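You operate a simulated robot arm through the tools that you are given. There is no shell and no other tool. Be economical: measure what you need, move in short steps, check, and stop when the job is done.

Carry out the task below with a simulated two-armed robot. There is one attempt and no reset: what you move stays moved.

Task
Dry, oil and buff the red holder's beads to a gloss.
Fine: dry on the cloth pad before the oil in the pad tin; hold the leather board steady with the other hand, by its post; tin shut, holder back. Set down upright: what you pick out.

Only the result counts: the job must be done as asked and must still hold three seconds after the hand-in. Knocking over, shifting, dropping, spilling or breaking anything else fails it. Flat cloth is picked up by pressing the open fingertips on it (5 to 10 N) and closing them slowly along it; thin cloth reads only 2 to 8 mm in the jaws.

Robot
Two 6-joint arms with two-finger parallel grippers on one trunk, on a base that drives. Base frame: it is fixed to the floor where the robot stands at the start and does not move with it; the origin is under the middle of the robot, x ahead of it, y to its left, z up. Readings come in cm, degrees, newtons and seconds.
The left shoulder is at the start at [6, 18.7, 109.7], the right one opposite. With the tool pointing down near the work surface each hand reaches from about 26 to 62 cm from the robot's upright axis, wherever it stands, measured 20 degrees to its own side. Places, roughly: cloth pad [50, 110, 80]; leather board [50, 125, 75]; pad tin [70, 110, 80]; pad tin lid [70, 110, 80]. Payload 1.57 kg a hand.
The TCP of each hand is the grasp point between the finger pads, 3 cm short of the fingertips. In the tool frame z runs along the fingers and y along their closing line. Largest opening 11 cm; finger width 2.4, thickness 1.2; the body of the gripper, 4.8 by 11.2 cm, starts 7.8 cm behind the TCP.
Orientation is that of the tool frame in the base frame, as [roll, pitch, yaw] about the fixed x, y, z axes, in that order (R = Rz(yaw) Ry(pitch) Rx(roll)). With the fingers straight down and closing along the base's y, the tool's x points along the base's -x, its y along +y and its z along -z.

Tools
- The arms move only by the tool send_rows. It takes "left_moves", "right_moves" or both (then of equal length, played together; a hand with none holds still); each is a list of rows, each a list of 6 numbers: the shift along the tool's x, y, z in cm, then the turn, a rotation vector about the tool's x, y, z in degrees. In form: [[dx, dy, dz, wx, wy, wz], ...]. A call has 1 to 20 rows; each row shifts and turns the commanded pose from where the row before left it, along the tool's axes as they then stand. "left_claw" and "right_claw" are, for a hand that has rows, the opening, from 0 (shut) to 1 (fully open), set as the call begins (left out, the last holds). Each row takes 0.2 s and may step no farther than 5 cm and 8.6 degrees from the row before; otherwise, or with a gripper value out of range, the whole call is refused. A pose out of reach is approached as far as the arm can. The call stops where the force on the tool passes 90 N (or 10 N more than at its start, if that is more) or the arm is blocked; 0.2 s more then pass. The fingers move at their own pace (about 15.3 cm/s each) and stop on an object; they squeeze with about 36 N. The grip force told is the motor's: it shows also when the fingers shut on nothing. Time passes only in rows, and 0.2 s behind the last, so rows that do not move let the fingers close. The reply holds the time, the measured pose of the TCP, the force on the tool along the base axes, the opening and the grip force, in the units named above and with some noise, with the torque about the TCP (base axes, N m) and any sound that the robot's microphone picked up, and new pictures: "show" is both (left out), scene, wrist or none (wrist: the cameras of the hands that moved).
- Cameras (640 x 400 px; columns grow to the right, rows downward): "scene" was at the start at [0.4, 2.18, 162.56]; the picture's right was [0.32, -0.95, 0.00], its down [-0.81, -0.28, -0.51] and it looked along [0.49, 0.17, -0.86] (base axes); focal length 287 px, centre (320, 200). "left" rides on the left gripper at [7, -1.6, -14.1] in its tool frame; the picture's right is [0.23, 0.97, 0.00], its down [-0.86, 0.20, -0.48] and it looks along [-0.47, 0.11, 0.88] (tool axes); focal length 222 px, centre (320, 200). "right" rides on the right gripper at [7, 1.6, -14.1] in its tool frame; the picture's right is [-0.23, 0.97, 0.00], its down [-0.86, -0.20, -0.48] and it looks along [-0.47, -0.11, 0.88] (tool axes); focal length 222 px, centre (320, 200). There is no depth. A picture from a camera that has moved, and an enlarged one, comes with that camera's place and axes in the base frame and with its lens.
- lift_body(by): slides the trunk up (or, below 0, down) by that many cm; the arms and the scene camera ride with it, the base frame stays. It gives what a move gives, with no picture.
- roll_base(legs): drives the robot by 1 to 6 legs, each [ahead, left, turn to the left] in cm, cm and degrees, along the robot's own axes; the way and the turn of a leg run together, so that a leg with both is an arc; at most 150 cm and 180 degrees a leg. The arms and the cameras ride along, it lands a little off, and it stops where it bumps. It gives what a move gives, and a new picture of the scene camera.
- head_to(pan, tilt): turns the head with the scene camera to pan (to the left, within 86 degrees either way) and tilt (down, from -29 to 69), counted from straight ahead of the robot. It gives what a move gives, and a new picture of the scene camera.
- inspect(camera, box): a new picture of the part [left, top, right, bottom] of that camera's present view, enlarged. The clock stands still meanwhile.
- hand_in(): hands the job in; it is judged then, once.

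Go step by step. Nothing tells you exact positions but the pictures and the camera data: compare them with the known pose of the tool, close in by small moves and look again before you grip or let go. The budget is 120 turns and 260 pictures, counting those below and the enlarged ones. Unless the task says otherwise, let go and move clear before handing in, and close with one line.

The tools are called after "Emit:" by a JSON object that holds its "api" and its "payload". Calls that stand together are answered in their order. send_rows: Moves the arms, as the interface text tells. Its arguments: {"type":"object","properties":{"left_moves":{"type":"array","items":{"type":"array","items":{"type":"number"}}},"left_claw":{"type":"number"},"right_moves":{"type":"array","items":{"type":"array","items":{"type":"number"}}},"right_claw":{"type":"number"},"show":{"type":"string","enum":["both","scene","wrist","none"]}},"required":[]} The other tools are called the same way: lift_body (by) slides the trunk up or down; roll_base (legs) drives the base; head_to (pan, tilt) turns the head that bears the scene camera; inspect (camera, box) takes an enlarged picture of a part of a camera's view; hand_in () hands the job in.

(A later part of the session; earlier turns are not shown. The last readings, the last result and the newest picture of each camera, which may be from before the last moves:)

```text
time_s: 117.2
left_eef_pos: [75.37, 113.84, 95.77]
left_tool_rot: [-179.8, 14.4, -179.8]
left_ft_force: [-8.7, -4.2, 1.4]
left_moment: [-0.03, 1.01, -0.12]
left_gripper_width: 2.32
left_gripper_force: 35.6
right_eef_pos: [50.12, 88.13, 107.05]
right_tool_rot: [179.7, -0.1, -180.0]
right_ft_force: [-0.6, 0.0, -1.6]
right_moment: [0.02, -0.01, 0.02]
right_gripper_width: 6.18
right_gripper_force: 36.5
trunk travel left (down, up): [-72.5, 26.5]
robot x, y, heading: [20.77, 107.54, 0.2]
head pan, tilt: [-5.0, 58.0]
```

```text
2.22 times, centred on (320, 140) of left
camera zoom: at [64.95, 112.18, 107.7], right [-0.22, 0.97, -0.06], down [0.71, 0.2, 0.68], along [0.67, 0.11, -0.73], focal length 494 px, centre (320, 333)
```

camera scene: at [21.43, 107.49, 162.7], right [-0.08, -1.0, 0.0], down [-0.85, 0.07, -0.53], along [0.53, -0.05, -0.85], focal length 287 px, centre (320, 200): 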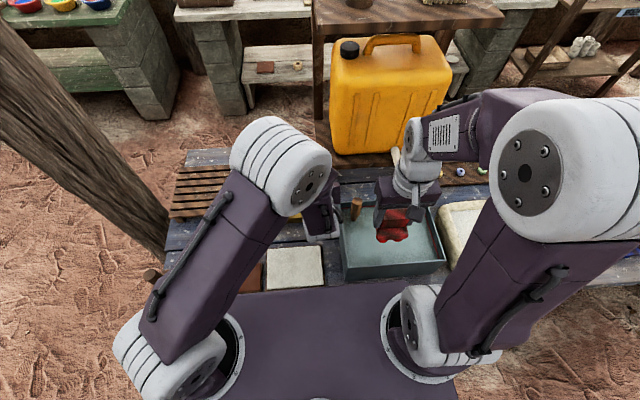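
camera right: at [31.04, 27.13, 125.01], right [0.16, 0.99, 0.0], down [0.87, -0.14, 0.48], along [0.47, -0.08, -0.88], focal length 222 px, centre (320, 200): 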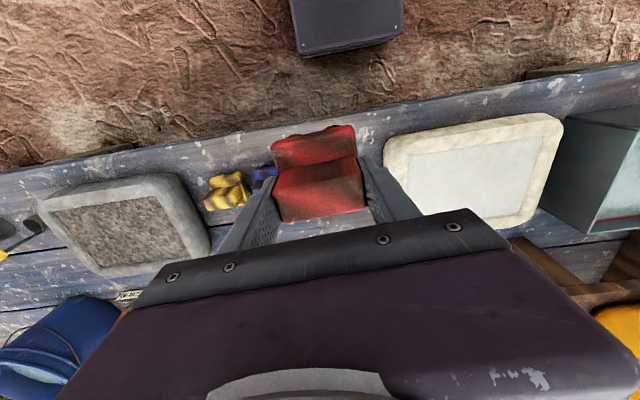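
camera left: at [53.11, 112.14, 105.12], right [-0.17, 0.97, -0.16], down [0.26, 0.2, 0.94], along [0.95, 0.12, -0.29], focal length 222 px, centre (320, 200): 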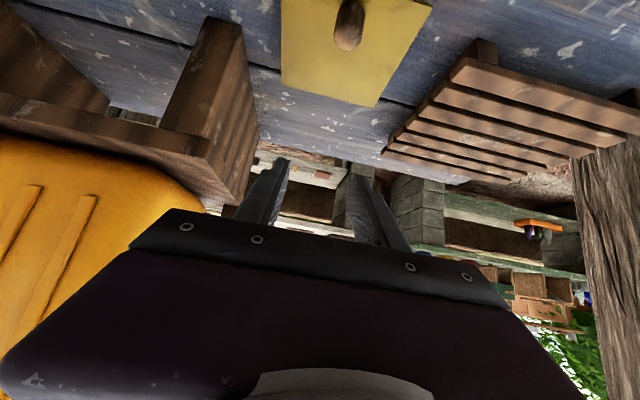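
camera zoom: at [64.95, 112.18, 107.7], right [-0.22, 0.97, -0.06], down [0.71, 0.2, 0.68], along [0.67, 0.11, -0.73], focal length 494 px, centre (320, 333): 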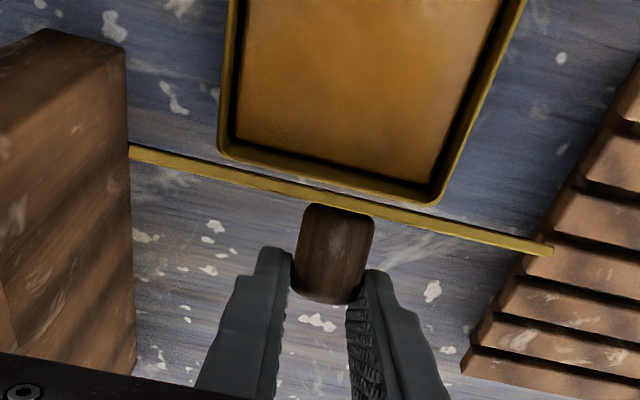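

Emit:
{"api": "send_rows", "payload": {"left_moves": [[-0.62, 0, 0.12, 0, 0.5, 0], [-0.62, 0, 0.12, 0, 0.5, 0], [-0.62, 0, 0.12, 0, 0.5, 0], [-0.6, 0, 0.2, 0, 0.5, 0], [-0.6, 0, 0.2, 0, 0.5, 0], [-0.6, 0, 0.2, 0, 0.5, 0]], "show": "none"}}

Emit:
{"api": "inspect", "payload": {"camera": "left", "box": [200, 50, 440, 230]}}

Emit:
{"api": "inspect", "payload": {"camera": "scene", "box": [220, 120, 360, 260]}}

```text
time_s: 118.6
left_eef_pos: [79.14, 113.84, 95.65]
left_tool_rot: [-179.8, 11.4, -179.8]
left_ft_force: [-6.7, -4.4, 10.0]
left_moment: [-0.02, 1.03, -0.16]
left_gripper_width: 2.3
left_gripper_force: 34.9
right_eef_pos: [50.12, 88.33, 107.09]
right_tool_rot: [179.7, -0.2, -179.9]
right_ft_force: [-0.6, 0.2, -1.3]
right_moment: [-0.02, -0.01, -0.03]
right_gripper_width: 6.19
right_gripper_force: 36.4
trunk travel left (down, up): [-72.5, 26.5]
robot x, y, heading: [20.64, 107.73, 0.2]
head pan, tilt: [-5.0, 58.0]
```

```text
2.22 times, centred on (320, 140) of left
camera zoom: at [69.33, 112.19, 108.15], right [-0.22, 0.97, -0.05], down [0.74, 0.2, 0.64], along [0.63, 0.11, -0.77], focal length 494 px, centre (320, 333)
```

zoom: 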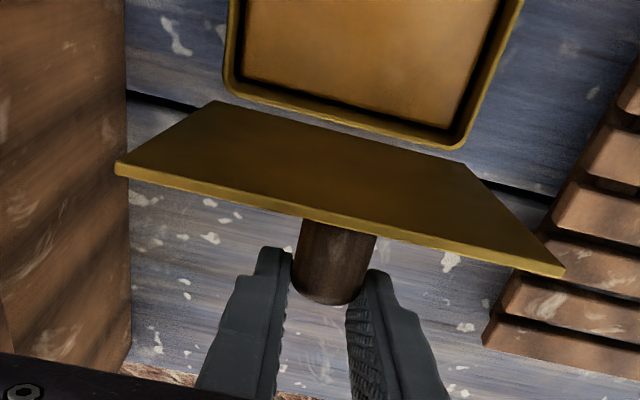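

```text
2.86 times, centred on (290, 190) of scene
camera zoom: at [21.13, 106.95, 162.71], right [-0.08, -1.0, 0.0], down [-0.84, 0.07, -0.53], along [0.53, -0.04, -0.85], focal length 820 px, centre (406, 229)
```

zoom: 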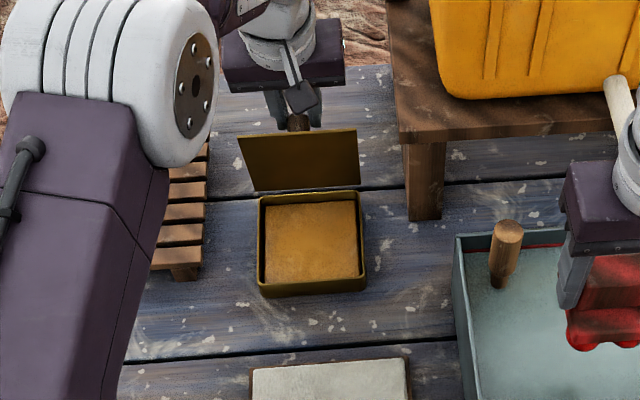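

Emit:
{"api": "send_rows", "payload": {"left_moves": [[-0.56, 0, 0.29, 0, 0.5, 0], [-0.56, 0, 0.29, 0, 0.5, 0], [-0.56, 0, 0.29, 0, 0.5, 0], [-0.51, 0, 0.37, 0, 0.5, 0]], "show": "none"}}

Emit:
{"api": "inspect", "payload": {"camera": "left", "box": [200, 50, 440, 230]}}

```text
time_s: 119.6
left_eef_pos: [81.44, 113.85, 94.84]
left_tool_rot: [-179.7, 9.5, -179.9]
left_ft_force: [-4.5, -5.4, 13.0]
left_moment: [-0.13, 1.02, -0.09]
left_gripper_width: 2.34
left_gripper_force: 35.6
right_eef_pos: [50.1, 88.16, 107.01]
right_tool_rot: [179.7, -0.1, -179.9]
right_ft_force: [0.0, -0.9, -1.9]
right_moment: [0.03, 0.01, -0.01]
right_gripper_width: 6.18
right_gripper_force: 35.9
trunk travel left (down, up): [-72.5, 26.5]
robot x, y, heading: [20.71, 107.83, 0.4]
head pan, tilt: [-5.0, 58.0]
```

```text
2.22 times, centred on (320, 140) of left
camera zoom: at [72.17, 112.2, 107.7], right [-0.23, 0.97, -0.04], down [0.76, 0.2, 0.61], along [0.6, 0.11, -0.79], focal length 494 px, centre (320, 333)
```

zoom: 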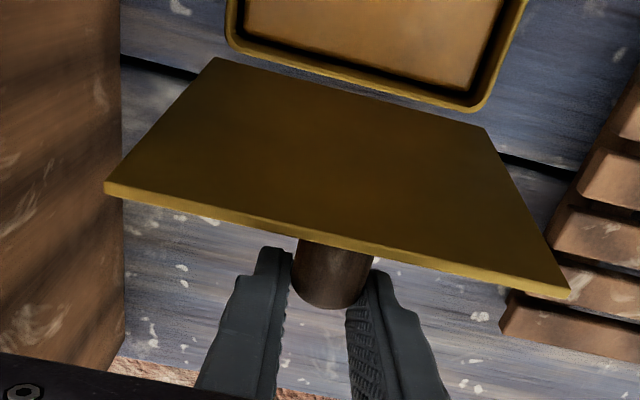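

The lid is past vertical (about 105°). I'll open the fingers gently and see whether it stays.

Emit:
{"api": "send_rows", "payload": {"left_claw": 0.4, "left_moves": [[0, 0, 0, 0, 0, 0], [0, 0, 0, 0, 0, 0], [0, 0, 0, 0, 0, 0]], "show": "none"}}

Emit:
{"api": "inspect", "payload": {"camera": "left", "box": [200, 50, 440, 230]}}

Emit:
{"api": "inspect", "payload": {"camera": "scene", "box": [220, 120, 360, 260]}}

```text
time_s: 120.4
left_eef_pos: [81.67, 114.09, 94.79]
left_tool_rot: [-179.6, 9.4, -179.8]
left_ft_force: [0.7, -0.5, 0.8]
left_moment: [0.04, 0.02, 0.0]
left_gripper_width: 4.4
left_gripper_force: 0.0
right_eef_pos: [50.47, 88.24, 106.91]
right_tool_rot: [179.8, -0.2, 180.0]
right_ft_force: [-0.1, -0.1, -2.1]
right_moment: [-0.03, -0.03, -0.01]
right_gripper_width: 6.19
right_gripper_force: 35.7
trunk travel left (down, up): [-72.5, 26.5]
robot x, y, heading: [20.49, 107.56, -0.2]
head pan, tilt: [-5.0, 58.0]
```

```text
2.22 times, centred on (320, 140) of left
camera zoom: at [72.37, 112.34, 107.51], right [-0.23, 0.97, -0.04], down [0.77, 0.2, 0.61], along [0.6, 0.11, -0.79], focal length 494 px, centre (320, 333)
```

zoom: 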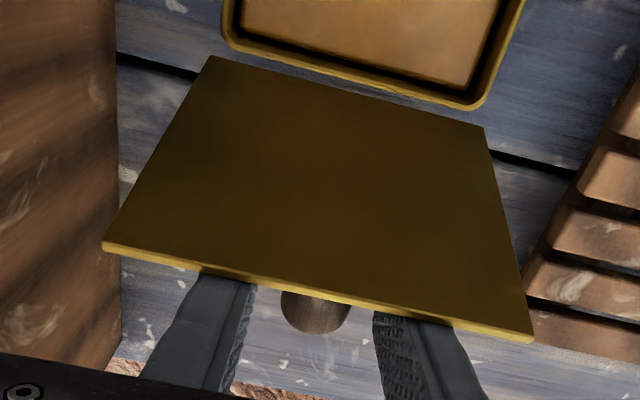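

```text
2.86 times, centred on (290, 190) of scene
camera zoom: at [21.52, 107.12, 162.69], right [-0.08, -1.0, 0.0], down [-0.85, 0.07, -0.53], along [0.53, -0.04, -0.85], focal length 820 px, centre (406, 229)
```

zoom: 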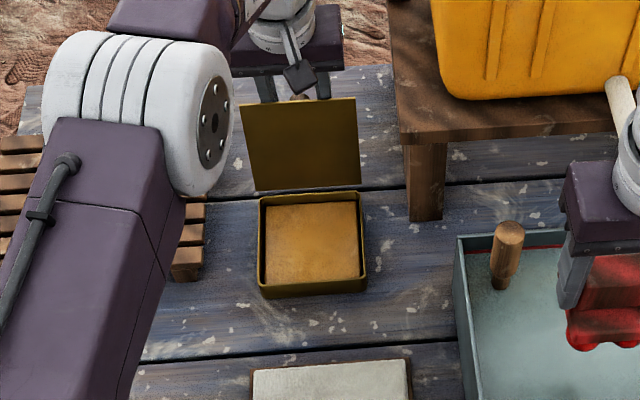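

The lid stays open on its stop. I withdraw the left hand up and slightly backward so as not to drag the lid.

Emit:
{"api": "send_rows", "payload": {"left_moves": [[-0.41, 0, -0.95, 0, 0, 0], [-0.41, 0, -0.95, 0, 0, 0], [-0.6, 0, -1.9, 0, 0, 0], [-0.5, 0, -2.5, 0, 0, 0], [-0.3, 0, -3, 0, 0, 0], [0, 0, -3, 0, 0, 0]], "show": "none"}}

Emit:
{"api": "inspect", "payload": {"camera": "scene", "box": [220, 120, 360, 260]}}

```text
time_s: 121.8
left_eef_pos: [81.66, 114.03, 107.29]
left_tool_rot: [-179.6, 9.3, -179.8]
left_ft_force: [-0.1, -0.1, 1.2]
left_moment: [0.0, 0.0, -0.02]
left_gripper_width: 4.4
left_gripper_force: 0.0
right_eef_pos: [50.33, 88.24, 106.95]
right_tool_rot: [179.7, -0.2, -179.9]
right_ft_force: [-0.3, 0.4, -2.0]
right_moment: [-0.02, -0.01, -0.01]
right_gripper_width: 6.15
right_gripper_force: 36.6
trunk travel left (down, up): [-72.5, 26.5]
robot x, y, heading: [20.36, 107.62, 0.4]
head pan, tilt: [-5.0, 58.0]
```

```text
2.86 times, centred on (290, 190) of scene
camera zoom: at [21.36, 107.07, 162.69], right [-0.08, -1.0, 0.0], down [-0.84, 0.07, -0.53], along [0.53, -0.04, -0.85], focal length 820 px, centre (406, 229)
```

zoom: 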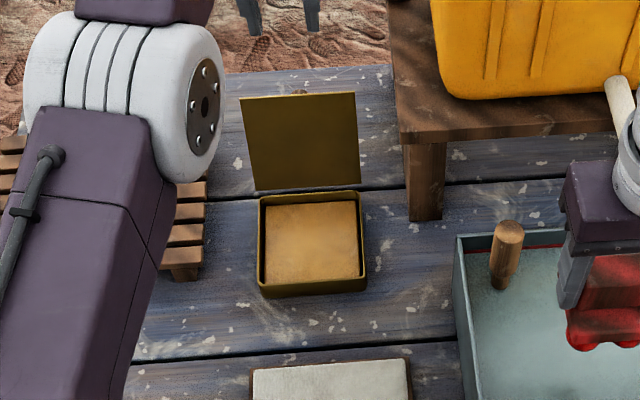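

The lid stands open. I move the left hand off to the left and upright, and shift the base back left so that the right hand reaches the tin.

Emit:
{"api": "send_rows", "payload": {"left_moves": [[1, 2, -2, 0, 4.6, 0], [2, 4, -1, 0, 4.7, 0], [3, 4, -1, 0, 0, 0], [3, 4, 0, 0, 0, 0], [3, 4, 0, 0, 0, 0], [3, 4, 0, 0, 0, 0], [3, 2, 0, 0, 0, 0]], "show": "none"}}

Emit:
{"api": "roll_base", "payload": {"legs": [[0, 6, 0]]}}

```text
refused: row 3 steps farther than a row can; nothing moved
```

```text
time_s: 122.8
left_eef_pos: [81.81, 119.79, 107.12]
left_tool_rot: [-179.9, 9.3, -179.9]
left_ft_force: [-0.2, -0.6, 0.4]
left_moment: [0.03, 0.02, 0.0]
left_gripper_width: 4.4
left_gripper_force: 0.1
right_eef_pos: [50.3, 93.91, 106.98]
right_tool_rot: [179.6, -0.2, -179.9]
right_ft_force: [-0.8, -0.6, -2.4]
right_moment: [-0.03, 0.01, -0.03]
right_gripper_width: 6.16
right_gripper_force: 36.4
trunk travel left (down, up): [-72.5, 26.5]
robot x, y, heading: [20.12, 113.97, 0.2]
head pan, tilt: [-5.0, 58.0]
camera scene: at [21.43, 112.67, 162.69], right [-0.08, -1.0, 0.0], down [-0.85, 0.07, -0.53], along [0.53, -0.04, -0.85], focal length 287 px, centre (320, 200)
```

scene: 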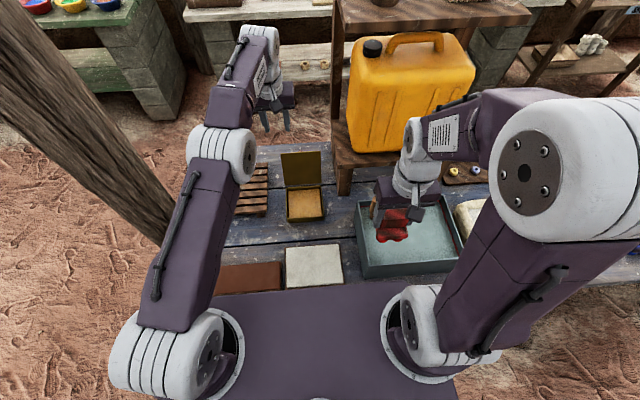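

Emit:
{"api": "send_rows", "payload": {"left_moves": [[1, 2, -2, 0, 4.6, 0], [2, 4, -1, 0, 4.7, 0], [2.5, 3.5, -1, 0, 0, 0], [3, 3.5, 0, 0, 0, 0], [3, 3.5, 0, 0, 0, 0], [3, 3, 0, 0, 0, 0], [3, 1, 0, 0, 0, 0], [3, 0, 0, 0, 0, 0], [3, 0, 0, 0, 0, 0], [0, 0, 0, 0, 0, 0], [0, 0, 0, 0, 0, 0]], "right_moves": [[0, 4, 0, 0, 0, 0], [0, 4, 0, 0, 0, 0], [0, 4, 0, 0, 0, 0], [0, 4, 0, 0, 0, 0], [0, 4, 0, 0, 0, 0], [-4, 0, 0, 0, 0, 0], [-4, 0, 0, 0, 0, 0], [-4, 0, 0, 0, 0, 0], [-4, 0, 0, 0, 0, 0], [-4, 0.1, 0, 0, 0, 0], [0, 0, 0, 0, 0, 0]], "show": "scene"}}

Emit:
{"api": "inspect", "payload": {"camera": "right", "box": [220, 90, 420, 240]}}

```text
time_s: 125.2
left_eef_pos: [77.75, 129.23, 111.21]
left_tool_rot: [-179.7, -0.2, 179.9]
left_ft_force: [-0.1, 0.0, 0.7]
left_moment: [0.02, 0.01, 0.01]
left_gripper_width: 4.4
left_gripper_force: 0.1
left hand out of reach, approached as far as the arm can: row 1, 2, 3, 4, 5, 6, 7, 8, 9
right_eef_pos: [70.11, 114.41, 106.95]
right_tool_rot: [179.9, -0.2, 180.0]
right_ft_force: [-0.8, -0.1, -2.8]
right_moment: [0.01, -0.01, 0.0]
right_gripper_width: 6.16
right_gripper_force: 36.3
trunk travel left (down, up): [-72.5, 26.5]
robot x, y, heading: [20.59, 113.82, 0.0]
head pan, tilt: [-5.0, 58.0]
camera scene: at [21.32, 113.15, 162.7], right [-0.08, -1.0, 0.0], down [-0.84, 0.07, -0.53], along [0.53, -0.04, -0.85], focal length 287 px, centre (320, 200)
```

scene: 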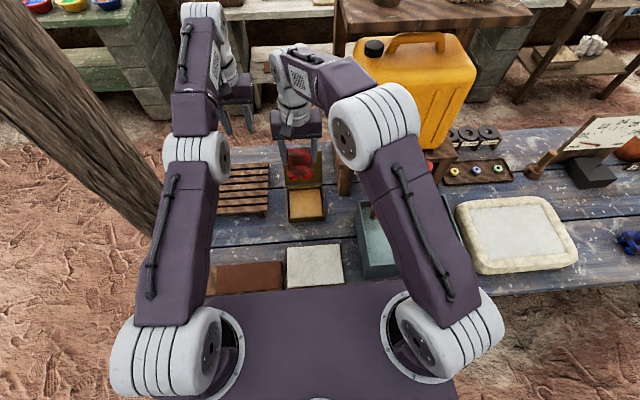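

```text
2.67 times, centred on (320, 165) of right
camera zoom: at [63.26, 116.02, 121.1], right [0.23, 0.97, 0.0], down [0.86, -0.2, 0.47], along [0.46, -0.11, -0.88], focal length 592 px, centre (320, 293)
```

zoom: 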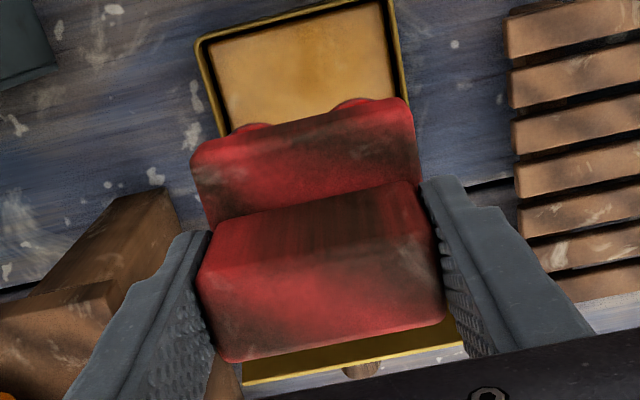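

The right hand is over the open tin and aligned. I pull the left hand back out of the way while the right comes down to just above the oil pad.

Emit:
{"api": "send_rows", "payload": {"left_moves": [[2, 2, 0, 0, 0, 0], [3, 2, 0, 0, 0, 0], [3, 2, 0, 0, 0, 0], [3, 2, 0, 0, 0, 0], [3, 2, 0, 0, 0, 0], [3, 0, 0, 0, 0, 0]], "show": "none"}}

Emit:
{"api": "send_rows", "payload": {"right_moves": [[-0.4, -0.5, 3, 0, 0, 0], [0, 0, 3, 0, 0, 0], [0, 0, 3, 0, 0, 0], [0, 0, 3, 0, 0, 0], [0, 0, 2, 0, 0, 0], [0, 0, 1.2, 0, 0, 0], [0, 0, 0, 0, 0, 0]], "show": "scene"}}

Emit:
{"api": "inspect", "payload": {"camera": "right", "box": [220, 90, 420, 240]}}

Emit:
{"api": "inspect", "payload": {"camera": "scene", "box": [260, 130, 350, 230]}}

```text
time_s: 126.6
left_eef_pos: [77.84, 129.83, 111.37]
left_tool_rot: [-179.7, -0.1, 180.0]
left_ft_force: [-0.1, -0.3, 0.1]
left_moment: [0.03, 0.01, 0.01]
left_gripper_width: 4.38
left_gripper_force: 0.1
left hand out of reach, approached as far as the arm can: row 1, 2, 3, 4, 5, 6
right_eef_pos: [70.11, 114.47, 106.98]
right_tool_rot: [179.8, -0.2, -179.9]
right_ft_force: [0.0, -0.2, -1.8]
right_moment: [0.04, 0.0, 0.0]
right_gripper_width: 6.17
right_gripper_force: 36.3
trunk travel left (down, up): [-72.5, 26.5]
robot x, y, heading: [20.64, 113.7, 0.4]
head pan, tilt: [-5.0, 58.0]
```

```text
time_s: 128.2
left_eef_pos: [77.78, 129.87, 111.44]
left_tool_rot: [-179.7, -0.1, 179.9]
left_ft_force: [-0.1, -0.3, 0.1]
left_moment: [-0.02, 0.03, -0.01]
left_gripper_width: 4.37
left_gripper_force: 0.0
right_eef_pos: [70.72, 113.86, 91.82]
right_tool_rot: [179.7, -0.2, -179.9]
right_ft_force: [-0.2, -0.1, -2.0]
right_moment: [0.0, 0.05, -0.03]
right_gripper_width: 6.16
right_gripper_force: 36.0
trunk travel left (down, up): [-72.5, 26.5]
robot x, y, heading: [21.02, 113.53, -0.0]
head pan, tilt: [-5.0, 58.0]
camera scene: at [21.45, 113.13, 162.7], right [-0.08, -1.0, 0.0], down [-0.85, 0.07, -0.53], along [0.53, -0.04, -0.85], focal length 287 px, centre (320, 200)
```

scene: 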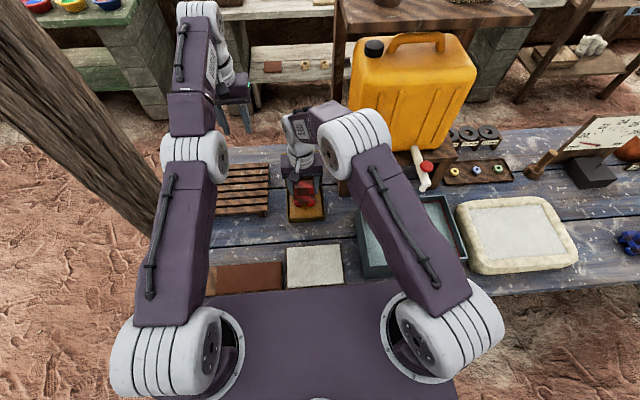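

```text
2.67 times, centred on (320, 165) of right
camera zoom: at [63.72, 115.55, 105.93], right [0.23, 0.97, 0.0], down [0.86, -0.2, 0.47], along [0.46, -0.1, -0.88], focal length 592 px, centre (320, 293)
```

zoom: 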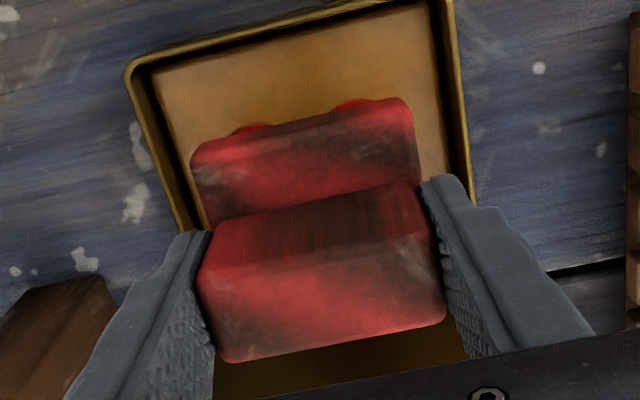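

```text
4.00 times, centred on (305, 180) of scene
camera zoom: at [21.45, 113.13, 162.7], right [-0.08, -1.0, 0.0], down [-0.85, 0.07, -0.53], along [0.53, -0.04, -0.85], focal length 1148 px, centre (380, 280)
```

zoom: 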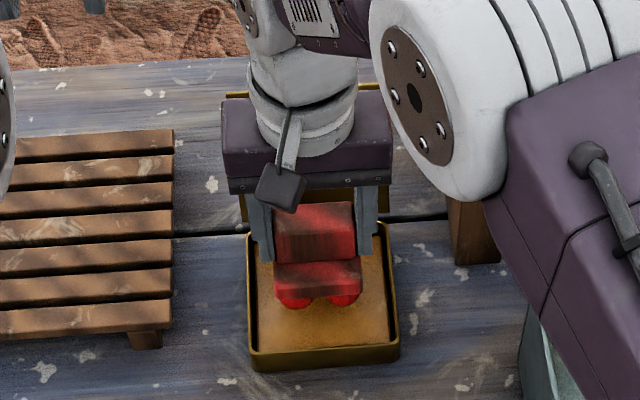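

Emit:
{"api": "send_rows", "payload": {"right_moves": [[0.7, 0, 0.3, 0, 0, 0], [0, 0, 0.3, 0, 0, 0], [0, 0, 0.3, 0, 0, 0], [0, 0, 0.3, 0, 0, 0], [0, 0, 0.2, 0, 0, 0]], "show": "none"}}

Emit:
{"api": "inspect", "payload": {"camera": "scene", "box": [260, 130, 350, 230]}}

```text
time_s: 129.4
left_eef_pos: [77.89, 130.01, 111.39]
left_tool_rot: [-179.6, -0.1, -179.9]
left_ft_force: [0.8, -0.2, -0.3]
left_moment: [0.0, -0.05, 0.02]
left_gripper_width: 4.39
left_gripper_force: 0.1
right_eef_pos: [69.87, 113.89, 90.45]
right_tool_rot: [179.8, -0.2, -179.9]
right_ft_force: [0.2, 0.3, -1.3]
right_moment: [-0.02, 0.03, 0.0]
right_gripper_width: 6.2
right_gripper_force: 35.9
trunk travel left (down, up): [-72.5, 26.5]
robot x, y, heading: [20.24, 113.75, 0.2]
head pan, tilt: [-5.0, 58.0]
```

```text
4.00 times, centred on (305, 180) of scene
camera zoom: at [21.47, 113.14, 162.7], right [-0.08, -1.0, 0.0], down [-0.85, 0.07, -0.53], along [0.53, -0.04, -0.85], focal length 1148 px, centre (380, 280)
```

zoom: 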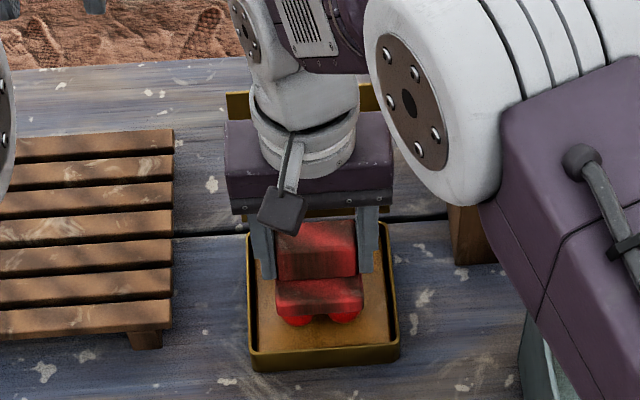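

Emit:
{"api": "send_rows", "payload": {"right_moves": [[0, 0, 0.1, 0, 0, 0], [0, 0, 0.1, 0, 0, 0], [0, 0, 0.1, 0, 0, 0], [0, 0, 0.1, 0, 0, 0], [0, 0, 0.1, 0, 0, 0]], "show": "none"}}

Emit:
{"api": "inspect", "payload": {"camera": "right", "box": [260, 100, 380, 190]}}

```text
time_s: 130.6
left_eef_pos: [77.82, 129.89, 111.31]
left_tool_rot: [-179.7, -0.1, -179.9]
left_ft_force: [0.2, -0.1, 0.5]
left_moment: [-0.01, -0.02, -0.01]
left_gripper_width: 4.4
left_gripper_force: 0.1
right_eef_pos: [70.07, 114.03, 89.94]
right_tool_rot: [179.8, -0.3, -179.8]
right_ft_force: [0.4, 0.0, -1.7]
right_moment: [-0.01, 0.01, 0.02]
right_gripper_width: 6.18
right_gripper_force: 35.8
trunk travel left (down, up): [-72.5, 26.5]
robot x, y, heading: [20.6, 113.79, 0.2]
head pan, tilt: [-5.0, 58.0]
```

```text
4.44 times, centred on (320, 145) of right
camera zoom: at [63.04, 115.54, 104.07], right [0.23, 0.97, 0.0], down [0.86, -0.2, 0.47], along [0.46, -0.1, -0.88], focal length 987 px, centre (320, 444)
```

zoom: 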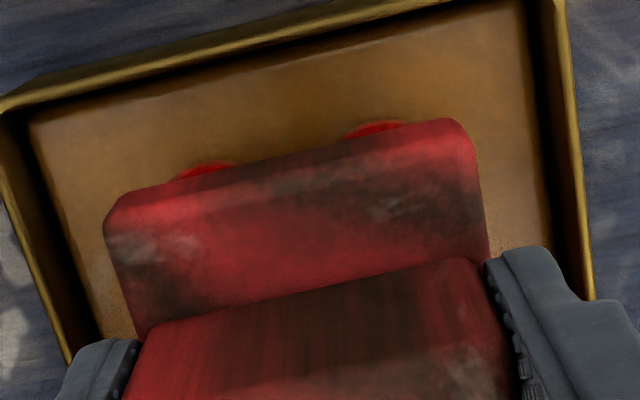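

Emit:
{"api": "send_rows", "payload": {"right_moves": [[0, 0, 0.1, 0, 0, 0], [0, 0, 0.1, 0, 0, 0], [0, 0, 0.1, 0, 0, 0], [0, 0, 0.1, 0, 0, 0]], "show": "none"}}

```text
time_s: 131.6
left_eef_pos: [77.51, 129.79, 111.6]
left_tool_rot: [-179.7, 0.1, -180.0]
left_ft_force: [0.0, -0.5, -0.7]
left_moment: [0.01, -0.02, 0.01]
left_gripper_width: 4.39
left_gripper_force: 0.1
right_eef_pos: [69.85, 114.08, 89.83]
right_tool_rot: [179.7, 0.1, -179.9]
right_ft_force: [1.4, -3.0, 29.0]
right_moment: [-0.76, 0.29, 0.02]
right_gripper_width: 6.17
right_gripper_force: 35.9
trunk travel left (down, up): [-72.5, 26.5]
robot x, y, heading: [20.54, 113.58, 0.3]
head pan, tilt: [-5.0, 58.0]
```

Contact with the oil pad (29 N). I ease to a light press and dab with small circles, and then dwell.

Emit:
{"api": "send_rows", "payload": {"right_moves": [[0, 0, -0.1, 0, 0, 0], [0, 0, 0, 0, 0, 0], [0, 0.4, 0, 0, 0, 0], [0, 0.4, 0, 0, 0, 0], [0.3, -0.4, 0, 0, 0, 0], [0.3, -0.4, 0, 0, 0, 0], [0, -0.4, 0, 0, 0, 0], [0, -0.4, 0, 0, 0, 0], [-0.3, 0.4, 0, 0, 0, 0], [-0.3, 0.4, 0, 0, 0, 0], [0, 0, 0, 0, 0, 0]], "show": "none"}}

Emit:
{"api": "inspect", "payload": {"camera": "scene", "box": [260, 130, 350, 230]}}

```text
time_s: 134.0
left_eef_pos: [77.27, 129.65, 111.69]
left_tool_rot: [-179.7, 0.2, -180.0]
left_ft_force: [0.4, -0.2, -0.7]
left_moment: [0.02, 0.0, 0.01]
left_gripper_width: 4.42
left_gripper_force: 0.0
right_eef_pos: [69.35, 113.79, 89.73]
right_tool_rot: [179.9, -0.1, -180.0]
right_ft_force: [-13.4, -6.2, 27.8]
right_moment: [-0.86, 0.26, -0.29]
right_gripper_width: 6.18
right_gripper_force: 36.1
trunk travel left (down, up): [-72.5, 26.5]
robot x, y, heading: [20.77, 114.14, 0.4]
head pan, tilt: [-5.0, 58.0]
```

```text
4.00 times, centred on (305, 180) of scene
camera zoom: at [20.61, 112.99, 162.71], right [-0.08, -1.0, 0.0], down [-0.84, 0.07, -0.53], along [0.53, -0.04, -0.85], focal length 1148 px, centre (380, 280)
```

zoom: 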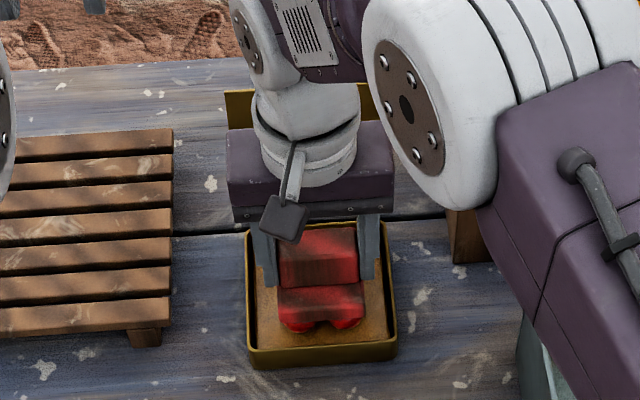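

Dabbed. I lift and look at the beads.

Emit:
{"api": "send_rows", "payload": {"right_moves": [[0, 0, -0.1, 0, 0, 0], [0, 0, 0, 0, 0, 0], [0, 0, -0.5, 0, 0, 0], [0, 0, -2, 0, 0, 0], [0, 0, -3, 0, 0, 0], [0, 0, -3, 0, 0, 0], [0, 0, -3, 0, 0, 0], [0, 0, -3, 0, 0, 0], [0, 0, -3, 0, 0, 0], [0, 0, 0, 0, 0, 0]], "show": "none"}}

Emit:
{"api": "inspect", "payload": {"camera": "scene", "box": [260, 130, 350, 230]}}

Emit:
{"api": "inspect", "payload": {"camera": "scene", "box": [285, 160, 325, 185]}}

```text
time_s: 136.2
left_eef_pos: [77.84, 129.87, 111.31]
left_tool_rot: [-179.7, 0.0, -179.9]
left_ft_force: [-0.5, -0.1, -0.3]
left_moment: [-0.03, -0.04, 0.01]
left_gripper_width: 4.38
left_gripper_force: 0.0
right_eef_pos: [69.94, 113.99, 107.23]
right_tool_rot: [179.8, -0.1, -180.0]
right_ft_force: [0.9, 0.1, -2.2]
right_moment: [-0.01, 0.02, 0.01]
right_gripper_width: 6.19
right_gripper_force: 36.0
trunk travel left (down, up): [-72.5, 26.5]
robot x, y, heading: [20.71, 114.05, 0.1]
head pan, tilt: [-5.0, 58.0]
```

```text
4.00 times, centred on (305, 180) of scene
camera zoom: at [21.47, 113.13, 162.7], right [-0.08, -1.0, 0.0], down [-0.85, 0.07, -0.53], along [0.53, -0.04, -0.85], focal length 1148 px, centre (380, 280)
```

zoom: 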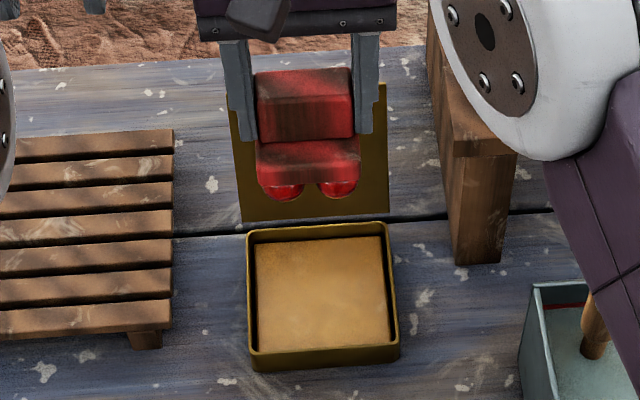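

```text
16.00 times, centred on (305, 172) of scene
camera zoom: at [21.47, 113.13, 162.7], right [-0.08, -1.0, 0.0], down [-0.85, 0.07, -0.53], along [0.53, -0.04, -0.85], focal length 4592 px, centre (560, 640)
```

zoom: 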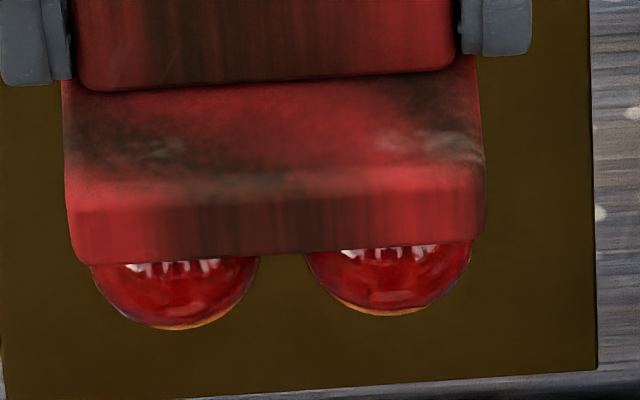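

Oil is on (sharp, slightly iridescent reflections). I take the right hand aside, and test freeing the left hand, which the arm solver had left near a limit.

Emit:
{"api": "send_rows", "payload": {"right_moves": [[4, 0, 0, 0, 0, 0], [4, 0, 0, 0, 0, 0], [4, 0, 0, 0, 0, 0], [4, 0, 0, 0, 0, 0], [4, 0, 0, 0, 0, 0], [0, -4, 0, 0, 0, 0], [0, -4, 0, 0, 0, 0], [0, -4, 0, 0, 0, 0], [0, -4, 0, 0, 0, 0]], "show": "none"}}

Emit:
{"api": "send_rows", "payload": {"left_moves": [[0, -2, 0, 0, 0, 0], [0, -2, 0, 0, 0, 0], [0, 0, 0, 0, 0, 0]], "show": "scene"}}

```text
time_s: 138.2
left_eef_pos: [77.79, 129.74, 111.34]
left_tool_rot: [-179.9, -0.1, -180.0]
left_ft_force: [-0.2, 0.2, -0.3]
left_moment: [0.03, -0.03, 0.01]
left_gripper_width: 4.4
left_gripper_force: 0.1
right_eef_pos: [49.79, 97.71, 107.22]
right_tool_rot: [179.7, -0.1, -179.9]
right_ft_force: [-0.2, 0.2, -1.7]
right_moment: [0.0, 0.0, -0.03]
right_gripper_width: 6.17
right_gripper_force: 35.8
trunk travel left (down, up): [-72.5, 26.5]
robot x, y, heading: [20.81, 113.78, 0.4]
head pan, tilt: [-5.0, 58.0]
```

```text
time_s: 139.0
left_eef_pos: [77.69, 125.86, 111.45]
left_tool_rot: [-179.7, 0.0, -179.8]
left_ft_force: [0.0, -0.1, 0.2]
left_moment: [0.01, -0.02, -0.02]
left_gripper_width: 4.41
left_gripper_force: 0.0
right_eef_pos: [49.89, 97.89, 107.15]
right_tool_rot: [179.8, -0.2, -179.9]
right_ft_force: [0.3, 1.0, -2.1]
right_moment: [0.04, 0.01, 0.0]
right_gripper_width: 6.16
right_gripper_force: 36.7
trunk travel left (down, up): [-72.5, 26.5]
robot x, y, heading: [20.16, 113.71, 0.2]
head pan, tilt: [-5.0, 58.0]
camera scene: at [21.44, 113.24, 162.7], right [-0.08, -1.0, 0.0], down [-0.85, 0.07, -0.53], along [0.53, -0.04, -0.85], focal length 287 px, centre (320, 200)
```

scene: 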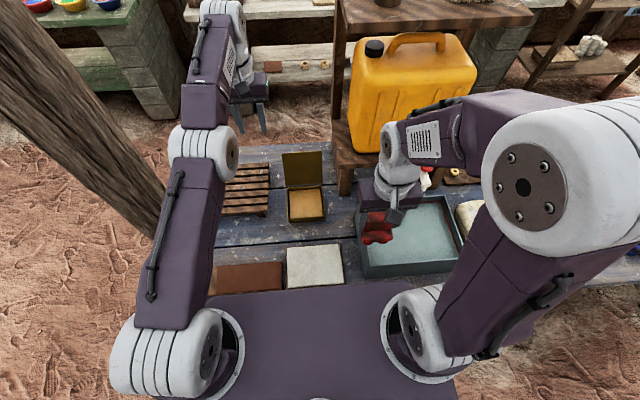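

Emit:
{"api": "roll_base", "payload": {"legs": [[0.5, -7, 0]]}}

Emit:
{"api": "send_rows", "payload": {"left_moves": [[0, -2.5, 0, 0, -4.6, 0], [0, -2.5, 0, 0, -4.6, 0], [-1.5, 0, 0.5, 0, 0, 0], [-1.5, 0, 0.5, 0, 0, 0], [-1.5, 0, 1, 0, 0, 0], [0, 0, 2, 0, 0, 0], [0, 0, 0, 0, 0, 0]], "show": "wrist"}}

Emit:
{"api": "inspect", "payload": {"camera": "left", "box": [200, 50, 440, 230]}}

```text
time_s: 140.0
left_eef_pos: [78.15, 119.01, 111.4]
left_tool_rot: [-179.6, 0.0, -179.8]
left_ft_force: [0.1, 0.5, 0.4]
left_moment: [0.01, -0.01, 0.03]
left_gripper_width: 4.38
left_gripper_force: 0.1
right_eef_pos: [50.37, 91.27, 107.31]
right_tool_rot: [179.9, -0.2, -179.9]
right_ft_force: [-0.5, -0.5, -1.7]
right_moment: [0.01, -0.02, -0.02]
right_gripper_width: 6.15
right_gripper_force: 36.3
trunk travel left (down, up): [-72.5, 26.5]
robot x, y, heading: [21.22, 106.81, 0.2]
head pan, tilt: [-5.0, 58.0]
camera scene: at [21.93, 106.41, 162.7], right [-0.08, -1.0, 0.0], down [-0.85, 0.07, -0.53], along [0.53, -0.05, -0.85], focal length 287 px, centre (320, 200)
```

scene: 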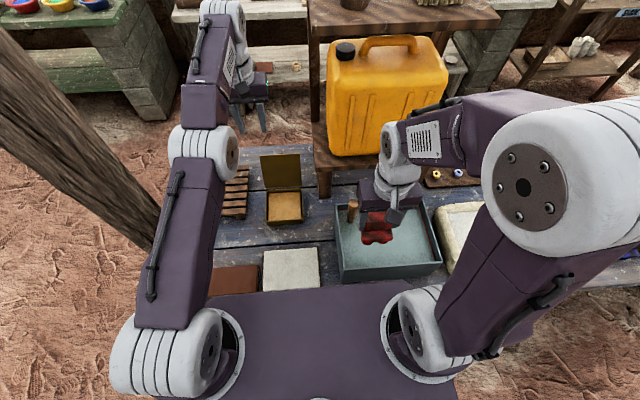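

```text
time_s: 141.6
left_eef_pos: [81.62, 113.85, 109.12]
left_tool_rot: [-179.7, 9.1, -179.8]
left_ft_force: [-0.1, 0.5, 1.3]
left_moment: [0.01, 0.0, 0.02]
left_gripper_width: 4.4
left_gripper_force: 0.2
left hand out of reach, approached as far as the arm can: row 1, 2, 3, 4, 5
right_eef_pos: [50.29, 90.94, 107.11]
right_tool_rot: [179.8, -0.1, -179.8]
right_ft_force: [-0.2, 0.1, -1.9]
right_moment: [0.0, 0.0, 0.0]
right_gripper_width: 6.17
right_gripper_force: 35.8
trunk travel left (down, up): [-72.5, 26.5]
robot x, y, heading: [20.87, 106.98, 0.4]
head pan, tilt: [-5.0, 58.0]
camera left: at [72.39, 112.05, 121.99], right [-0.23, 0.97, -0.04], down [0.77, 0.2, 0.61], along [0.6, 0.11, -0.79], focal length 222 px, centre (320, 200)
```

left: 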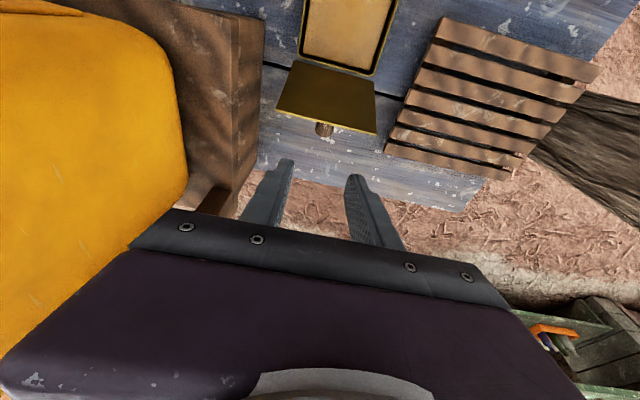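

```text
2.22 times, centred on (320, 140) of left
camera zoom: at [72.39, 112.05, 121.99], right [-0.23, 0.97, -0.04], down [0.77, 0.2, 0.61], along [0.6, 0.11, -0.79], focal length 494 px, centre (320, 333)
```

zoom: 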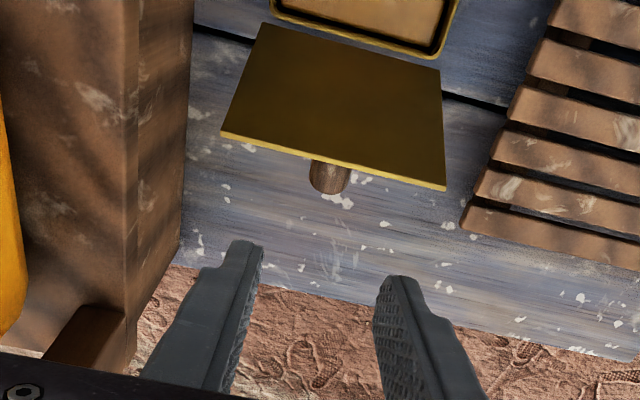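

Emit:
{"api": "send_rows", "payload": {"left_moves": [[0.2, 0, 2.66, 0, 0, 0], [0.2, 0, 2.66, 0, 0, 0], [0.1, 0, 2.66, 0, 0, 0], [0, 0, 0, 0, 0, 0]], "show": "none"}}

Emit:
{"api": "inspect", "payload": {"camera": "left", "box": [200, 50, 440, 230]}}

```text
time_s: 142.6
left_eef_pos: [83.05, 113.51, 101.2]
left_tool_rot: [-179.7, 9.1, -179.9]
left_ft_force: [-0.4, 0.1, -0.1]
left_moment: [0.02, -0.03, 0.02]
left_gripper_width: 4.41
left_gripper_force: 0.2
left hand out of reach, approached as far as the arm can: row 1
right_eef_pos: [50.35, 90.96, 107.12]
right_tool_rot: [179.9, -0.2, -179.9]
right_ft_force: [0.4, -0.3, -2.0]
right_moment: [-0.01, 0.01, -0.06]
right_gripper_width: 6.19
right_gripper_force: 36.1
trunk travel left (down, up): [-72.5, 26.5]
robot x, y, heading: [20.9, 106.6, 0.5]
head pan, tilt: [-5.0, 58.0]
```

```text
2.22 times, centred on (320, 140) of left
camera zoom: at [73.83, 111.87, 114.06], right [-0.23, 0.97, -0.04], down [0.77, 0.2, 0.61], along [0.6, 0.11, -0.79], focal length 494 px, centre (320, 333)
```

zoom: 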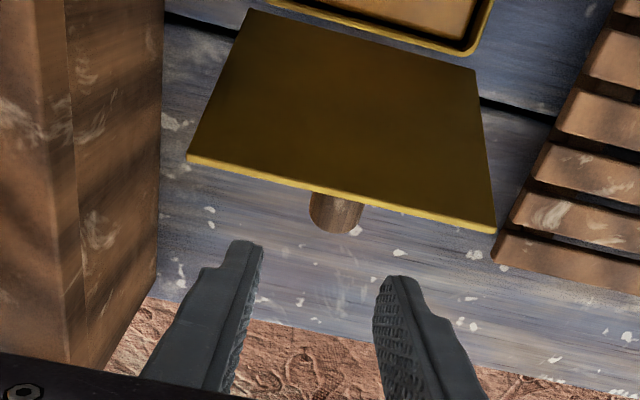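

Emit:
{"api": "send_rows", "payload": {"left_moves": [[0.45, 0.2, 2.5, 0, 0, 0], [0.45, 0.2, 2.5, 0, 0, 0], [0.4, 0, 1.9, 0, 0, 0], [0, 0, 0, 0, 0, 0]], "show": "none"}}

Emit:
{"api": "inspect", "payload": {"camera": "left", "box": [200, 50, 440, 230]}}

```text
time_s: 143.6
left_eef_pos: [83.38, 113.83, 94.03]
left_tool_rot: [-179.6, 9.2, -179.9]
left_ft_force: [0.0, 0.3, 0.2]
left_moment: [0.0, -0.02, 0.0]
left_gripper_width: 4.4
left_gripper_force: 0.1
left hand out of reach, approached as far as the arm can: row 1, 3
right_eef_pos: [50.37, 91.05, 107.13]
right_tool_rot: [179.6, -0.3, -179.9]
right_ft_force: [0.1, 0.7, -2.1]
right_moment: [-0.02, -0.01, -0.01]
right_gripper_width: 6.11
right_gripper_force: 36.1
trunk travel left (down, up): [-72.5, 26.5]
robot x, y, heading: [20.7, 107.12, 0.7]
head pan, tilt: [-5.0, 58.0]
```

```text
2.22 times, centred on (320, 140) of left
camera zoom: at [74.15, 112.15, 107.06], right [-0.23, 0.97, -0.04], down [0.77, 0.2, 0.61], along [0.6, 0.11, -0.79], focal length 494 px, centre (320, 333)
```

zoom: 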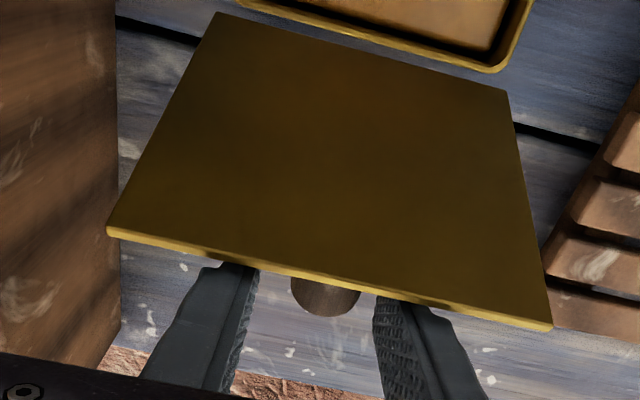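

The fingers straddle the knob. I grip it and begin the reverse arc.

Emit:
{"api": "send_rows", "payload": {"left_moves": [[0.4, 0, 0, 0, 0, 0], [0, 0, 0, 0, 0, 0]], "show": "none"}}

Emit:
{"api": "send_rows", "payload": {"left_claw": 0.0, "left_moves": [[0, 0, 0, 0, 0, 0], [0, 0, 0, 0, 0, 0], [0, 0, 0, 0, 0, 0]], "show": "none"}}

Emit:
{"api": "send_rows", "payload": {"left_moves": [[0.51, 0, -0.375, 0, -0.48, 0], [0.51, 0, -0.375, 0, -0.48, 0], [0.51, 0, -0.375, 0, -0.48, 0], [0.56, 0, -0.295, 0, -0.48, 0], [0.56, 0, -0.295, 0, -0.48, 0], [0.56, 0, -0.295, 0, -0.48, 0]], "show": "none"}}

Emit:
{"api": "inspect", "payload": {"camera": "left", "box": [200, 50, 440, 230]}}

```text
time_s: 144.2
left_eef_pos: [83.33, 113.76, 94.23]
left_tool_rot: [-179.7, 9.0, -179.9]
left_ft_force: [-0.5, -0.4, -0.3]
left_moment: [-0.02, 0.0, 0.0]
left_gripper_width: 4.43
left_gripper_force: 0.0
left hand out of reach, approached as far as the arm can: row 1
right_eef_pos: [50.34, 90.97, 107.21]
right_tool_rot: [179.7, -0.1, -180.0]
right_ft_force: [0.5, -0.5, -2.0]
right_moment: [-0.02, -0.02, -0.03]
right_gripper_width: 6.17
right_gripper_force: 36.3
trunk travel left (down, up): [-72.5, 26.5]
robot x, y, heading: [21.32, 106.72, 0.3]
head pan, tilt: [-5.0, 58.0]
```

```text
time_s: 145.0
left_eef_pos: [83.34, 113.88, 94.34]
left_tool_rot: [-179.7, 9.2, -179.8]
left_ft_force: [0.0, 2.5, 0.0]
left_moment: [-0.03, -0.01, -0.25]
left_gripper_width: 2.28
left_gripper_force: 35.3
right_eef_pos: [50.32, 90.94, 107.2]
right_tool_rot: [179.9, -0.2, -179.9]
right_ft_force: [0.1, 0.6, -2.8]
right_moment: [0.0, 0.0, 0.0]
right_gripper_width: 6.21
right_gripper_force: 35.8
trunk travel left (down, up): [-72.5, 26.5]
robot x, y, heading: [20.92, 107.2, 0.0]
head pan, tilt: [-5.0, 58.0]
```

```text
time_s: 146.4
left_eef_pos: [84.13, 113.88, 95.29]
left_tool_rot: [-179.9, 11.4, -179.6]
left_ft_force: [-19.5, 38.8, -22.8]
left_moment: [0.84, 0.52, -0.13]
left_gripper_width: 2.33
left_gripper_force: 35.6
left hand out of reach, approached as far as the arm can: row 1, 2, 3, 4, 5, 6
right_eef_pos: [50.42, 91.75, 107.3]
right_tool_rot: [-179.9, -0.2, -179.8]
right_ft_force: [-1.2, 0.4, -2.7]
right_moment: [-0.03, 0.03, -0.02]
right_gripper_width: 6.19
right_gripper_force: 36.1
trunk travel left (down, up): [-72.5, 26.5]
robot x, y, heading: [21.19, 106.94, 0.4]
head pan, tilt: [-5.0, 58.0]
```

```text
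2.22 times, centred on (320, 140) of left
camera zoom: at [74.36, 112.09, 107.73], right [-0.23, 0.97, -0.05], down [0.74, 0.2, 0.64], along [0.63, 0.11, -0.77], focal length 494 px, centre (320, 333)
```

zoom: 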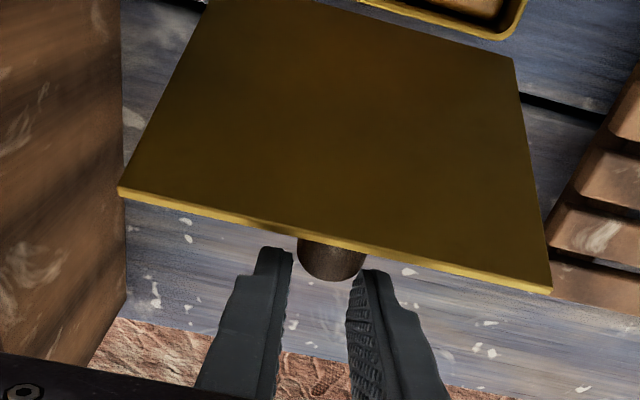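

The arm is at full stretch and can't retract in that pose. I'll let go of the knob, rise clear, and tilt the wrist back to unstretch the arm.

Emit:
{"api": "send_rows", "payload": {"left_claw": 0.45, "left_moves": [[0, 0, 0, 0, 0, 0], [0, 0, 0, 0, 0, 0], [0, 0, 0, 0, 0, 0]], "show": "none"}}

Emit:
{"api": "send_rows", "payload": {"left_moves": [[-0.2, 0, -2, 0, 0, 0], [-0.3, 0, -2.5, 0, 0, 0], [-0.3, 0, -2.5, 0, 0, 0], [0, 0, -2.5, 0, 0, 0], [0, 0, 0, 0, -8, 0], [0, 0, 0, 0, -8, 0], [0, 0, 0, 0, 0, 0]], "show": "scene"}}

Emit:
{"api": "inspect", "payload": {"camera": "scene", "box": [220, 120, 360, 260]}}

```text
time_s: 147.2
left_eef_pos: [84.38, 112.51, 95.67]
left_tool_rot: [-179.9, 12.2, -179.9]
left_ft_force: [-0.2, -0.7, -0.4]
left_moment: [-0.01, -0.05, 0.01]
left_gripper_width: 4.93
left_gripper_force: 0.0
right_eef_pos: [50.29, 90.86, 107.09]
right_tool_rot: [179.7, -0.2, -180.0]
right_ft_force: [-0.4, -0.1, -2.0]
right_moment: [0.05, 0.04, -0.01]
right_gripper_width: 6.19
right_gripper_force: 35.9
trunk travel left (down, up): [-72.5, 26.5]
robot x, y, heading: [21.08, 106.81, 0.2]
head pan, tilt: [-5.0, 58.0]
```

```text
time_s: 148.8
left_eef_pos: [89.66, 111.04, 106.13]
left_tool_rot: [-179.7, 28.1, -179.7]
left_ft_force: [0.4, 1.0, 0.9]
left_moment: [-0.02, 0.02, 0.03]
left_gripper_width: 4.93
left_gripper_force: 0.1
left hand out of reach, approached as far as the arm can: row 4, 5, 6
right_eef_pos: [50.25, 90.91, 107.14]
right_tool_rot: [179.7, -0.1, -179.9]
right_ft_force: [-0.8, -0.4, -2.2]
right_moment: [0.02, -0.05, 0.02]
right_gripper_width: 6.19
right_gripper_force: 35.2
trunk travel left (down, up): [-72.5, 26.5]
robot x, y, heading: [21.02, 106.67, 0.0]
head pan, tilt: [-5.0, 58.0]
camera scene: at [21.91, 106.14, 162.7], right [-0.08, -1.0, 0.0], down [-0.85, 0.07, -0.53], along [0.53, -0.04, -0.85], focal length 287 px, centre (320, 200)
```

scene: 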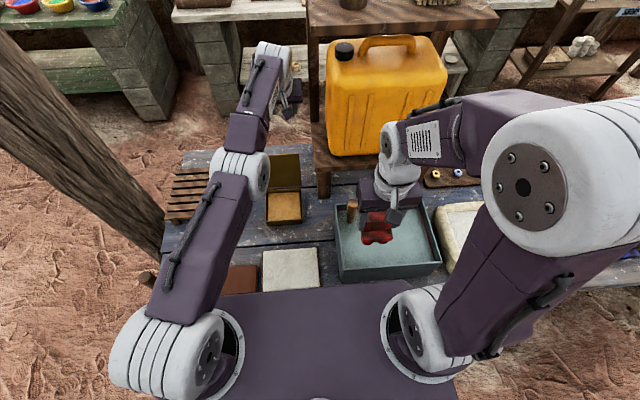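

```text
2.86 times, centred on (290, 190) of scene
camera zoom: at [21.91, 106.14, 162.7], right [-0.08, -1.0, 0.0], down [-0.85, 0.07, -0.53], along [0.53, -0.04, -0.85], focal length 820 px, centre (406, 229)
```

zoom: 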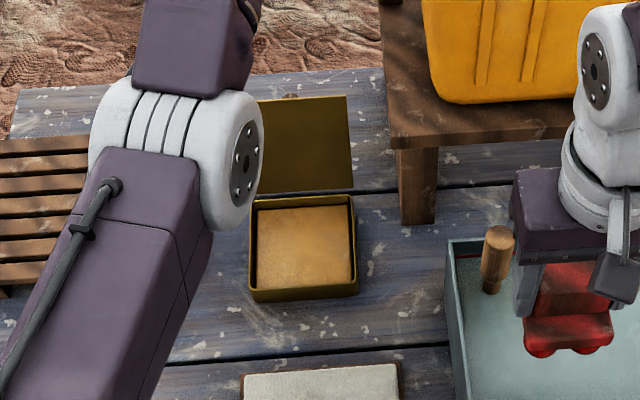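

The elbow seems to have gone straight onto its limit. I'll raise the trunk and push the left hand downward relative to it, which should bend the elbow the right way, and then retract.

Emit:
{"api": "lift_body", "payload": {"by": 18}}

Emit:
{"api": "send_rows", "payload": {"left_moves": [[1.88, 0, 3.5, 0, 0, 0], [1.88, 0, 3.5, 0, 0, 0], [1.88, 0, 3.5, 0, 0, 0], [1.88, 0, 3.5, 0, 0, 0], [2.6, 0, -1.4, 0, 0, 0], [2.6, 0, -1.4, 0, 0, 0], [2.6, 0, -1.4, 0, 0, 0]], "show": "scene"}}

```text
time_s: 150.8
left_eef_pos: [89.57, 111.03, 124.15]
left_tool_rot: [-179.7, 27.9, -179.7]
left_ft_force: [0.2, 0.7, -0.1]
left_moment: [0.04, 0.01, 0.03]
left_gripper_width: 4.94
left_gripper_force: 0.0
right_eef_pos: [50.35, 90.93, 125.16]
right_tool_rot: [179.7, -0.2, -179.9]
right_ft_force: [-0.5, -0.8, -2.5]
right_moment: [0.01, -0.02, -0.01]
right_gripper_width: 6.16
right_gripper_force: 36.3
trunk travel left (down, up): [-90.5, 8.5]
robot x, y, heading: [21.25, 106.59, 0.3]
head pan, tilt: [-5.0, 58.0]
```

```text
time_s: 152.4
left_eef_pos: [81.01, 110.78, 108.34]
left_tool_rot: [-179.7, 28.0, -179.6]
left_ft_force: [0.4, -0.1, -0.1]
left_moment: [0.03, 0.01, -0.04]
left_gripper_width: 4.93
left_gripper_force: 0.0
left hand out of reach, approached as far as the arm can: row 1
right_eef_pos: [50.34, 90.92, 125.14]
right_tool_rot: [179.6, -0.2, -180.0]
right_ft_force: [0.5, 0.1, -1.6]
right_moment: [-0.02, 0.01, -0.01]
right_gripper_width: 6.18
right_gripper_force: 35.7
trunk travel left (down, up): [-90.5, 8.5]
robot x, y, heading: [20.95, 106.86, 0.4]
head pan, tilt: [-5.0, 58.0]
camera scene: at [21.89, 106.12, 180.69], right [-0.08, -1.0, 0.0], down [-0.85, 0.07, -0.53], along [0.53, -0.04, -0.85], focal length 287 px, centre (320, 200)
```

scene: 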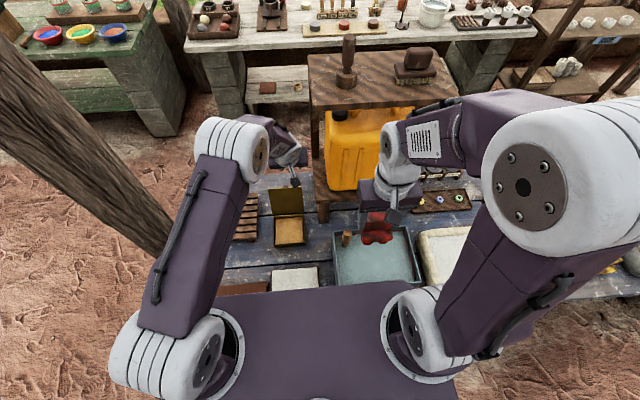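

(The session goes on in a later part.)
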